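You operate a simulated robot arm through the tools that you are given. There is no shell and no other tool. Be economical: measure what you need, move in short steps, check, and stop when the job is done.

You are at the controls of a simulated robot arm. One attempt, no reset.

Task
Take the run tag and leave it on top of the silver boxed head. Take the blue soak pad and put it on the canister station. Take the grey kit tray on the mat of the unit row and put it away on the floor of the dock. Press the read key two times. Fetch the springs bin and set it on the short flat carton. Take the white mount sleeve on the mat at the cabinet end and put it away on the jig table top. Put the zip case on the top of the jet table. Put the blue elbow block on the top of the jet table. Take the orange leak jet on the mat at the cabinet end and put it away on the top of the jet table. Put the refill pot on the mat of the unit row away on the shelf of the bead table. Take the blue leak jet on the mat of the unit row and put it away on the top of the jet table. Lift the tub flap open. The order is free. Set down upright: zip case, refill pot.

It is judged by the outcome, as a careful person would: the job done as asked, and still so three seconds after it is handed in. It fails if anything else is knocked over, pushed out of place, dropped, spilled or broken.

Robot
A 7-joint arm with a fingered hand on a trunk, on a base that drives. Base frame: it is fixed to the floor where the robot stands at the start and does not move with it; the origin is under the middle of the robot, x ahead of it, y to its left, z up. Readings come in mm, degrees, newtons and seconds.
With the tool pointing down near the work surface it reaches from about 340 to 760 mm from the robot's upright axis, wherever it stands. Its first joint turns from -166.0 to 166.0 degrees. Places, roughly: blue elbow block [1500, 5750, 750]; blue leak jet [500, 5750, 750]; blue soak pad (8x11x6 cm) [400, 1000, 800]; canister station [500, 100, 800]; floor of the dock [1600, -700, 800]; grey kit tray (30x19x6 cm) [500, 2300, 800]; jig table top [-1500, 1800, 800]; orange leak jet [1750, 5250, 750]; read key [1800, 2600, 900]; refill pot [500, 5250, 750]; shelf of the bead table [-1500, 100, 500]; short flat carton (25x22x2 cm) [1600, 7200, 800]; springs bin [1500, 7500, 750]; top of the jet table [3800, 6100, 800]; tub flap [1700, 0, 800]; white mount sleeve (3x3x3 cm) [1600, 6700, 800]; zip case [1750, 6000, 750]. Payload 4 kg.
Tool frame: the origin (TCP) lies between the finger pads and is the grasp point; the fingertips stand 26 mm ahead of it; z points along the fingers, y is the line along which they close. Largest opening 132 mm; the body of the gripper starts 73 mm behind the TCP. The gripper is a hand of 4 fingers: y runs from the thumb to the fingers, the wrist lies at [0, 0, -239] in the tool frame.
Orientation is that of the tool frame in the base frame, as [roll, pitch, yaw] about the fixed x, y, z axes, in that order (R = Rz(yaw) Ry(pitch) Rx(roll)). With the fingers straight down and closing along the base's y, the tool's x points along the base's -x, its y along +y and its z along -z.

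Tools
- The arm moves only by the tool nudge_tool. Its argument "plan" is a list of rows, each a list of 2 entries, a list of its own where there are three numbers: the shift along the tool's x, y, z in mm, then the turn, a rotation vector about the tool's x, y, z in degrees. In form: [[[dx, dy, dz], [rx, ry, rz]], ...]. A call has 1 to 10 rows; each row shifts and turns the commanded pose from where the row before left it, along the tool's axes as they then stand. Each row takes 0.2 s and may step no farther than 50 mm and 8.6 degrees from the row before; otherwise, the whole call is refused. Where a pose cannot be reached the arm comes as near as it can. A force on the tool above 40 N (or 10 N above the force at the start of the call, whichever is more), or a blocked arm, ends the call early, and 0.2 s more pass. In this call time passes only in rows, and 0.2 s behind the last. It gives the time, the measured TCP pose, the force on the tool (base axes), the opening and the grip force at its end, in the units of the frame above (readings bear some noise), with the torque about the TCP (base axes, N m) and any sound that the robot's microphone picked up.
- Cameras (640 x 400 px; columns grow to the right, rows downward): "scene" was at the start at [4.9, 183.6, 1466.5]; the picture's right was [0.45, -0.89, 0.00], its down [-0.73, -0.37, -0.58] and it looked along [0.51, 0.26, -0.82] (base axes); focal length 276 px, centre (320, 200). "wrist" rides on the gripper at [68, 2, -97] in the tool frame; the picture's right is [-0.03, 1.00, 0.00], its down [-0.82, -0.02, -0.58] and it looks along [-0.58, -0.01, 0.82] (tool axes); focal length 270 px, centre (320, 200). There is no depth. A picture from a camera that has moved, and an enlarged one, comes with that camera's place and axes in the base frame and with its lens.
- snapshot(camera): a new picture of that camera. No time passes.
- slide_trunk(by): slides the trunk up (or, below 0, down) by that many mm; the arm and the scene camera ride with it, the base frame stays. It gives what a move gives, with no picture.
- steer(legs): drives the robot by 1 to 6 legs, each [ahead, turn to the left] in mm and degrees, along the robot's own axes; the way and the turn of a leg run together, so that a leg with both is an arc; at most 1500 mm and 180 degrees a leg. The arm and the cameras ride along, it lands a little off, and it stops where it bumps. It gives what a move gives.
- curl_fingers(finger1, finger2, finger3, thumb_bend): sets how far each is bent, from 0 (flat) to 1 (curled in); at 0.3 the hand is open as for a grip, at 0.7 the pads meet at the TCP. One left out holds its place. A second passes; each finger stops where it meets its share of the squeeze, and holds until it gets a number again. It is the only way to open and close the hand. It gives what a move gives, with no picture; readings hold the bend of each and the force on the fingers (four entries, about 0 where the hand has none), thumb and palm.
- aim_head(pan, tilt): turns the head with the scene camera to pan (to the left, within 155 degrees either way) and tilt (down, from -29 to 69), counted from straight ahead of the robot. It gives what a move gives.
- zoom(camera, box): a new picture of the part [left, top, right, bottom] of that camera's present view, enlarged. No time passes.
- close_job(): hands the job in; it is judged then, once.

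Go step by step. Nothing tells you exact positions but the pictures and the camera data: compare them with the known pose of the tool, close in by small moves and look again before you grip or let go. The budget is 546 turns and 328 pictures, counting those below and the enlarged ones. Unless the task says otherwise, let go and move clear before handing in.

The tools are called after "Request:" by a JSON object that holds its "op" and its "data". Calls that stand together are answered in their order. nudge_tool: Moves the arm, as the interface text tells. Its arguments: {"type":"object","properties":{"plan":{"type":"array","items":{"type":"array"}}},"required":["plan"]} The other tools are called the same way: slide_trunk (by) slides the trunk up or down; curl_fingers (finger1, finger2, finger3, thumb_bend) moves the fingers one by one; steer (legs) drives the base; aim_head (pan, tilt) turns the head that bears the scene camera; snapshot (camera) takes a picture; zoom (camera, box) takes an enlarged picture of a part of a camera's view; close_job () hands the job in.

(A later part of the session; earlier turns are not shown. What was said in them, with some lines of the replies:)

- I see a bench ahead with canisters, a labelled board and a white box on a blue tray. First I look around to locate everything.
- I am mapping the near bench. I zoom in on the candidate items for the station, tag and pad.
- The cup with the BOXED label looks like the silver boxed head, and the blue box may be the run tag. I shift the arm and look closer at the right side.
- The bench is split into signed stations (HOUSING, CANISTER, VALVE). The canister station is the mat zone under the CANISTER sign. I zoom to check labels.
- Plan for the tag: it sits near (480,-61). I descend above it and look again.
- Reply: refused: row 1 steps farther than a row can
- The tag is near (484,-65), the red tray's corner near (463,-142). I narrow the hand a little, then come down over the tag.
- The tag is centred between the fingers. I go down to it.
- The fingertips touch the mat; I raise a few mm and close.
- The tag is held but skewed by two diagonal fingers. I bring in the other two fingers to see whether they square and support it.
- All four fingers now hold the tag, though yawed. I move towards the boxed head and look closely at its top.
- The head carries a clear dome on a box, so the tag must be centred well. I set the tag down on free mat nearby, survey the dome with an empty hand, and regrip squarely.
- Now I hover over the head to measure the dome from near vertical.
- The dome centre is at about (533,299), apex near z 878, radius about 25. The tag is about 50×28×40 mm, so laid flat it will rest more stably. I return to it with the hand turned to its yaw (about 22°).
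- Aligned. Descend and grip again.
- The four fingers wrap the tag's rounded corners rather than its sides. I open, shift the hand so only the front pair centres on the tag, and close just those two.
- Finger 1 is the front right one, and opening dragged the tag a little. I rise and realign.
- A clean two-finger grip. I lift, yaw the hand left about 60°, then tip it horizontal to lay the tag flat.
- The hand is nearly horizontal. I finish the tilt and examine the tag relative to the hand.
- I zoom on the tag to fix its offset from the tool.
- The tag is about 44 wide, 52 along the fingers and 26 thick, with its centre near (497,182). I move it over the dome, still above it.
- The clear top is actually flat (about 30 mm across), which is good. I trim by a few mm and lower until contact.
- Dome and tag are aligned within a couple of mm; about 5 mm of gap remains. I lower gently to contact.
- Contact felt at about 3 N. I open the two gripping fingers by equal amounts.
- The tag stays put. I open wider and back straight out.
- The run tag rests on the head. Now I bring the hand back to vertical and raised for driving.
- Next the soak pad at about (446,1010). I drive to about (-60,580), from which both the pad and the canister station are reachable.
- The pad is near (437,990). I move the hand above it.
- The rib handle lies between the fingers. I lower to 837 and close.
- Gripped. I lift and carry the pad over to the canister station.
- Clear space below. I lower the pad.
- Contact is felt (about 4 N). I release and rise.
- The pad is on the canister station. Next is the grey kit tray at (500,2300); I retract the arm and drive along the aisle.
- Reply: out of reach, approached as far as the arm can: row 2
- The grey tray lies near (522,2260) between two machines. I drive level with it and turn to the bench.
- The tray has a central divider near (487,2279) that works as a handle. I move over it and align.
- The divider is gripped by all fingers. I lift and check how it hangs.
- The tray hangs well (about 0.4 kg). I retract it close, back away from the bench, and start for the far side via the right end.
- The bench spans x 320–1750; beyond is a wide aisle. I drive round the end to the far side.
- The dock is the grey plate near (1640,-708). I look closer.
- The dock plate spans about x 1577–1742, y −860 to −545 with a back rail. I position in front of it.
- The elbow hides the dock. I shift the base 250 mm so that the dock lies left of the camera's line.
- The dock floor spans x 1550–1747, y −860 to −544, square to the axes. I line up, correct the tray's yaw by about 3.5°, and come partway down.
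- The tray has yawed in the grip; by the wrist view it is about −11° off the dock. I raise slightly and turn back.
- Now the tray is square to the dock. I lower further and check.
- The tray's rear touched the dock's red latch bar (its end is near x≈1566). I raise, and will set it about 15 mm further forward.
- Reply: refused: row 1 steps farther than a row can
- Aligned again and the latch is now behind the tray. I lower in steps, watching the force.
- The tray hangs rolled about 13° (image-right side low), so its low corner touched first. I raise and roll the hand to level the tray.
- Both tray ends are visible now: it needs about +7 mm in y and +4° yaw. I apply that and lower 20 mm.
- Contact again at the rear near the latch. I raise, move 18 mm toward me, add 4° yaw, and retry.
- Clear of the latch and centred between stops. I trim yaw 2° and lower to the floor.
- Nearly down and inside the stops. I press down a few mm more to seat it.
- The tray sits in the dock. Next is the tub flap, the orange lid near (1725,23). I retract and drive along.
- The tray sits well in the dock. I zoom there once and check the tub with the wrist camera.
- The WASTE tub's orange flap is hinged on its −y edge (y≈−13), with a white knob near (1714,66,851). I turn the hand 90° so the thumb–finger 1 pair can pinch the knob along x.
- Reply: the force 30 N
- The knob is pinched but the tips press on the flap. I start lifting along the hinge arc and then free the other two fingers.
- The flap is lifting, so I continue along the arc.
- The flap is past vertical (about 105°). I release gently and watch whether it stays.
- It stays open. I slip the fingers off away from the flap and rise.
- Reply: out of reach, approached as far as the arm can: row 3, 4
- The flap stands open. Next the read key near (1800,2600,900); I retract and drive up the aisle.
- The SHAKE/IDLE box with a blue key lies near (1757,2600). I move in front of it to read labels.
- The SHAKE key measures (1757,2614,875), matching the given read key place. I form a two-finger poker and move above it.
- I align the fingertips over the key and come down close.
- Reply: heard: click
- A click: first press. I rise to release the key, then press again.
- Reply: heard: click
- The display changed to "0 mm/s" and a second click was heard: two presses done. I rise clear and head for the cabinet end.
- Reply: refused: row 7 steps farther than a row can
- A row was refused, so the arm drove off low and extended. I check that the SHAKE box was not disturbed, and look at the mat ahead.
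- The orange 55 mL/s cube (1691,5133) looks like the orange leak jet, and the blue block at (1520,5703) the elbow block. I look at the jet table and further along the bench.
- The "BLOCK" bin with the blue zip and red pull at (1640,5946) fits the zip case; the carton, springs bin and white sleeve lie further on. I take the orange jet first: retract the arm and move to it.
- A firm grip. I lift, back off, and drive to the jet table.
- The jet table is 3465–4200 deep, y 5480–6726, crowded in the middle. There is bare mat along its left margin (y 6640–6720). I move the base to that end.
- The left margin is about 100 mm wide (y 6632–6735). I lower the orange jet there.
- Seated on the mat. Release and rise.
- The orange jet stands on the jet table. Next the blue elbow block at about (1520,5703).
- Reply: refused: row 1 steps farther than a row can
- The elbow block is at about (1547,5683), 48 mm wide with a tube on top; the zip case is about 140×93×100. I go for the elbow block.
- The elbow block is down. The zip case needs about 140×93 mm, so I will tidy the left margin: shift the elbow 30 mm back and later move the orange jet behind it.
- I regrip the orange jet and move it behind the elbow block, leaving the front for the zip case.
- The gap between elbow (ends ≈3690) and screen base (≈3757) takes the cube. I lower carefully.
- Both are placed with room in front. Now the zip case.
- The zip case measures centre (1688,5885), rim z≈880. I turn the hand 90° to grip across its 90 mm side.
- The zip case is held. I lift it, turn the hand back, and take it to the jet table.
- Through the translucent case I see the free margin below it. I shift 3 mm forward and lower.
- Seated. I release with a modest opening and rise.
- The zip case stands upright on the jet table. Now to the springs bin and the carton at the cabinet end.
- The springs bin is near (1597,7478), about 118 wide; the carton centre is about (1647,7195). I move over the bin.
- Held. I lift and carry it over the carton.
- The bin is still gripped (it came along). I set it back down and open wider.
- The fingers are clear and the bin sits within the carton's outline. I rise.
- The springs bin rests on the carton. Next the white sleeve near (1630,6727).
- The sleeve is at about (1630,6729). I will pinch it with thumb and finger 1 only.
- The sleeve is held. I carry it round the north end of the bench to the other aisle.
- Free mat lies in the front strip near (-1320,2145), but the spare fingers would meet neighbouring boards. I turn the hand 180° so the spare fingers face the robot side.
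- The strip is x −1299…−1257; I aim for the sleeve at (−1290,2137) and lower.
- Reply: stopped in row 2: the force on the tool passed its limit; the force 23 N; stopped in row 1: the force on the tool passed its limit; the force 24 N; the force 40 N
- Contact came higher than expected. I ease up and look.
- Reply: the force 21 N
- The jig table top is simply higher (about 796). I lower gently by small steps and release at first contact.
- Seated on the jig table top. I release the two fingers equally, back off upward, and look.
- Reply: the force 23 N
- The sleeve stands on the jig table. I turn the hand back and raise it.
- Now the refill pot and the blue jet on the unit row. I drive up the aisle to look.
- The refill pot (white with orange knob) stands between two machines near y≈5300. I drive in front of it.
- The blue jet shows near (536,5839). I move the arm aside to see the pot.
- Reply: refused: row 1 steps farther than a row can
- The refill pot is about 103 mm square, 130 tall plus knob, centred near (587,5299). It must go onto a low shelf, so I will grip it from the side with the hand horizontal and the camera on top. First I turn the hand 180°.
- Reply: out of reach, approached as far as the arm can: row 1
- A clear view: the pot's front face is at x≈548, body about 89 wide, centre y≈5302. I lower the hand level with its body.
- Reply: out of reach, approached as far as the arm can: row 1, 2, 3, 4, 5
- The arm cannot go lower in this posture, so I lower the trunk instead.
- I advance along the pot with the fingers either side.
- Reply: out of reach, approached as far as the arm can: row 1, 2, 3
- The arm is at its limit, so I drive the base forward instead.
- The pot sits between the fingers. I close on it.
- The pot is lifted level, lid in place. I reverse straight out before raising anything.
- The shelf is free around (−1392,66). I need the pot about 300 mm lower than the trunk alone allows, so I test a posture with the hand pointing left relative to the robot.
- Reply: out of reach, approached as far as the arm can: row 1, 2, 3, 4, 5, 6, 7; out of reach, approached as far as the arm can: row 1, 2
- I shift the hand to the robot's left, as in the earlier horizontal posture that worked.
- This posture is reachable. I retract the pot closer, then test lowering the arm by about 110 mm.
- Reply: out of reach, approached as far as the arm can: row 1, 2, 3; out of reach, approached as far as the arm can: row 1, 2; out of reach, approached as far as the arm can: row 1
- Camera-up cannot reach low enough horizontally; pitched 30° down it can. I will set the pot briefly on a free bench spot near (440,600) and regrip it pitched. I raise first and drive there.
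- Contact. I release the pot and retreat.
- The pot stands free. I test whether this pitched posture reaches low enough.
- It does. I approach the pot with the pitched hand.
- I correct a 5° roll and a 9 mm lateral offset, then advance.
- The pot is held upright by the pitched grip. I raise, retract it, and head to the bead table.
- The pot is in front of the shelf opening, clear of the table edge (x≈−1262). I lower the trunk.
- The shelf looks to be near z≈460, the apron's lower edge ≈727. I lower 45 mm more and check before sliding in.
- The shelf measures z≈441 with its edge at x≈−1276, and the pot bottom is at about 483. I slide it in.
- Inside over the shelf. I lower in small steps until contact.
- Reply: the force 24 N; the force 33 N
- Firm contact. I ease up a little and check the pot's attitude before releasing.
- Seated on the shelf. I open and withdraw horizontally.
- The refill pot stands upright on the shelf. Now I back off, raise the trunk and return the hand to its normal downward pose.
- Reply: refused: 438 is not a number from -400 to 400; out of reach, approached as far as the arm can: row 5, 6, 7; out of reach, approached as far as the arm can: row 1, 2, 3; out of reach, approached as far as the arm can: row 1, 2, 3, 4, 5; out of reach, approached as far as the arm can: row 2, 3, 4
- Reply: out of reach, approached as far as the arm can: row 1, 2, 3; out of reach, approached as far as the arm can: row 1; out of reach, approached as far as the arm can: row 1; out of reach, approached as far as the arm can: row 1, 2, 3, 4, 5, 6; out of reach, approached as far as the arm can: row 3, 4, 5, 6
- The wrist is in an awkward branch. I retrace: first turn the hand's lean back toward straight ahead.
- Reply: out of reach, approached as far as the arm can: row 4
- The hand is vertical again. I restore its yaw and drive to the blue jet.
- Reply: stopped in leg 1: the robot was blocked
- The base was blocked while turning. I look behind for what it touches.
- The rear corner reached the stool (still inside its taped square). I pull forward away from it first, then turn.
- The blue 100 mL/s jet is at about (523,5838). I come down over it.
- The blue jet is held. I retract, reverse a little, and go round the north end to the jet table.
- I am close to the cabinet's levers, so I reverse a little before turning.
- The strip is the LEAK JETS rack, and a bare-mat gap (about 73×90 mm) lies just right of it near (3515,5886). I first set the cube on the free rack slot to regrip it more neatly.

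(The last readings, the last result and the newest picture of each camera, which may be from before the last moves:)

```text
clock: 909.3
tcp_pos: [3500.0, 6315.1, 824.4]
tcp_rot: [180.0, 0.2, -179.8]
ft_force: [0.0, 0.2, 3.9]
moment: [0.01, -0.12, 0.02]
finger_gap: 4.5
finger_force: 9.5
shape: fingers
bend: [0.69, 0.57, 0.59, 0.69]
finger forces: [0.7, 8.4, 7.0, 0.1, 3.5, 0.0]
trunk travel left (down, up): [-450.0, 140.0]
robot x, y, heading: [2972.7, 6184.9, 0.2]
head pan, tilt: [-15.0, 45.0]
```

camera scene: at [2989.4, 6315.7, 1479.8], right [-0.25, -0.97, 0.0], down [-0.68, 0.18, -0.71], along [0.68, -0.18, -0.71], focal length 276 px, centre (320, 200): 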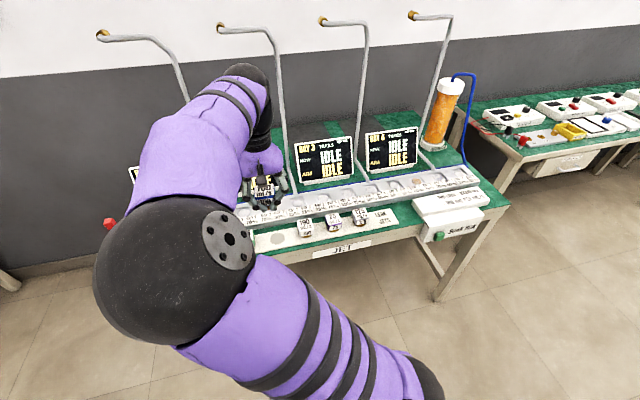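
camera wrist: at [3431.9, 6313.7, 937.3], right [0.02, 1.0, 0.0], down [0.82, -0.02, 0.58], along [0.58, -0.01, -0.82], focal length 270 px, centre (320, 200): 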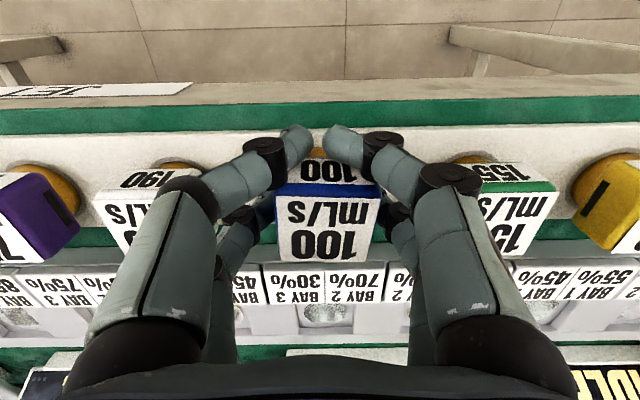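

Contact on the slot. I open the front pair first, then the rear pair.

Request:
{"op": "curl_fingers", "data": {"finger1": 0.53, "thumb_bend": 0.53}}

Request:
{"op": "curl_fingers", "data": {"finger2": 0.51, "finger3": 0.51}}

Request:
{"op": "nudge_tool", "data": {"plan": [[[0, 0, -20], [0, 0, 0]], [[0, 0, -45], [0, 0, 0]], [[0, 0, -49], [0, 0, 0]], [[0, 0, -30], [0, 0, 0]]]}}

Request:
{"op": "snapshot", "data": {"camera": "wrist"}}

```text
clock: 910.3
tcp_pos: [3499.2, 6314.4, 822.6]
tcp_rot: [179.9, 0.1, -179.8]
ft_force: [0.2, 0.8, 2.4]
moment: [0.03, -0.07, 0.01]
finger_gap: 55.2
finger_force: 8.1
shape: fingers
bend: [0.53, 0.58, 0.58, 0.53]
finger forces: [0.0, 7.6, 7.4, 0.0, 0.0, 0.0]
trunk travel left (down, up): [-450.0, 140.0]
robot x, y, heading: [2972.4, 6187.2, 0.5]
head pan, tilt: [-15.0, 45.0]
```

```text
clock: 911.3
tcp_pos: [3499.6, 6313.8, 824.1]
tcp_rot: [179.9, 0.1, -179.9]
ft_force: [0.0, 0.6, 0.6]
moment: [0.02, 0.02, 0.0]
finger_gap: 55.3
finger_force: 0.2
shape: fingers
bend: [0.53, 0.51, 0.51, 0.53]
finger forces: [0.0, 0.1, 0.1, 0.0, 0.0, 0.0]
trunk travel left (down, up): [-450.0, 140.0]
robot x, y, heading: [2972.4, 6184.9, 0.1]
head pan, tilt: [-15.0, 45.0]
```

```text
clock: 912.3
tcp_pos: [3498.3, 6314.6, 969.7]
tcp_rot: [179.9, 0.1, -179.9]
ft_force: [0.3, -1.0, 0.5]
moment: [0.02, 0.01, -0.01]
finger_gap: 55.4
finger_force: 0.1
shape: fingers
bend: [0.53, 0.51, 0.51, 0.53]
finger forces: [0.0, 0.0, 0.0, 0.0, 0.0, 0.0]
trunk travel left (down, up): [-450.0, 140.0]
robot x, y, heading: [2972.7, 6187.5, 0.3]
head pan, tilt: [-15.0, 45.0]
```

```text
37 pictures are left
camera wrist: at [3429.6, 6316.1, 1067.4], right [0.02, 1.0, 0.0], down [0.82, -0.02, 0.58], along [0.58, -0.01, -0.82], focal length 270 px, centre (320, 200)
```

wrist: 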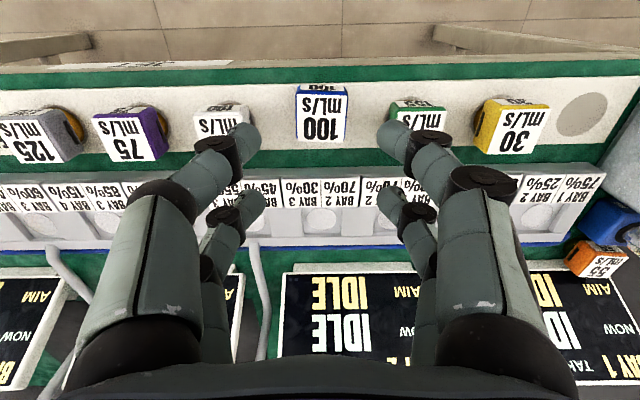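

The blue jet stands squarely in the free LEAK JETS slot on the jet table, between 190 and 155. That is its natural place, so I leave it and move clear.

Request:
{"op": "nudge_tool", "data": {"plan": [[[0, 0, -45], [0, 0, 0]], [[45, 0, 0], [0, 0, 0]], [[45, 0, 0], [0, 0, 0]]]}}

Request:
{"op": "steer", "data": {"legs": [[-200, 0]]}}

Request:
{"op": "aim_head", "data": {"pan": 20, "tilt": 35}}

Request:
{"op": "snapshot", "data": {"camera": "scene"}}

```text
clock: 913.1
tcp_pos: [3409.0, 6315.4, 1011.0]
tcp_rot: [179.8, 0.2, -179.9]
ft_force: [0.7, -0.1, 0.0]
moment: [0.03, 0.03, -0.02]
finger_gap: 55.3
finger_force: 0.0
shape: fingers
bend: [0.53, 0.51, 0.51, 0.53]
finger forces: [0.0, 0.0, 0.0, 0.0, 0.1, 0.0]
trunk travel left (down, up): [-450.0, 140.0]
robot x, y, heading: [2975.5, 6185.0, 0.5]
head pan, tilt: [-15.0, 45.0]
```

```text
clock: 914.7
tcp_pos: [3210.7, 6313.0, 1012.4]
tcp_rot: [179.9, 0.1, 179.9]
ft_force: [0.3, -0.6, -0.7]
moment: [0.0, 0.02, -0.02]
finger_gap: 55.2
finger_force: 0.1
shape: fingers
bend: [0.53, 0.51, 0.51, 0.53]
finger forces: [0.0, 0.1, 0.0, 0.1, 0.0, 0.0]
trunk travel left (down, up): [-450.0, 140.0]
robot x, y, heading: [2773.3, 6186.2, -0.0]
head pan, tilt: [-15.0, 45.0]
```

```text
clock: 915.7
tcp_pos: [3212.4, 6312.6, 1011.2]
tcp_rot: [179.8, 0.1, 179.9]
ft_force: [-0.5, -0.8, 0.1]
moment: [-0.04, -0.02, 0.02]
finger_gap: 55.5
finger_force: 0.0
shape: fingers
bend: [0.53, 0.51, 0.51, 0.53]
finger forces: [0.0, 0.0, 0.2, 0.1, 0.0, 0.0]
trunk travel left (down, up): [-450.0, 140.0]
robot x, y, heading: [2774.9, 6186.4, 0.2]
head pan, tilt: [20.0, 35.0]
```

```text
36 pictures are left
camera scene: at [2794.9, 6365.9, 1494.6], right [0.34, -0.94, 0.0], down [-0.54, -0.2, -0.82], along [0.77, 0.28, -0.57], focal length 276 px, centre (320, 200)
```

scene: 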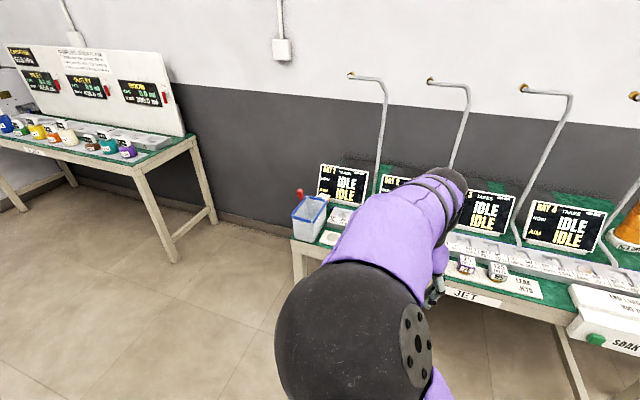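

Everything asked for is in place and the arm is clear, so I hand the job in.

Request:
{"op": "close_job", "data": {}}

```text
The job is handed in.
```

I finished all twelve tasks and handed the job in; the result of the judging has not come back to me. Three things could count against it:

- **Read key:** the key I pressed twice, with two clicks heard, is labelled SHAKE. It was the only key at the position you gave.
- **Stool:** the base bumped a stool in the aisle and stopped. The stool still looked inside its taped square.
- **Blue leak jet:** it stands in a free slot of the LEAK JETS rack on the jet table, not on the bare mat.
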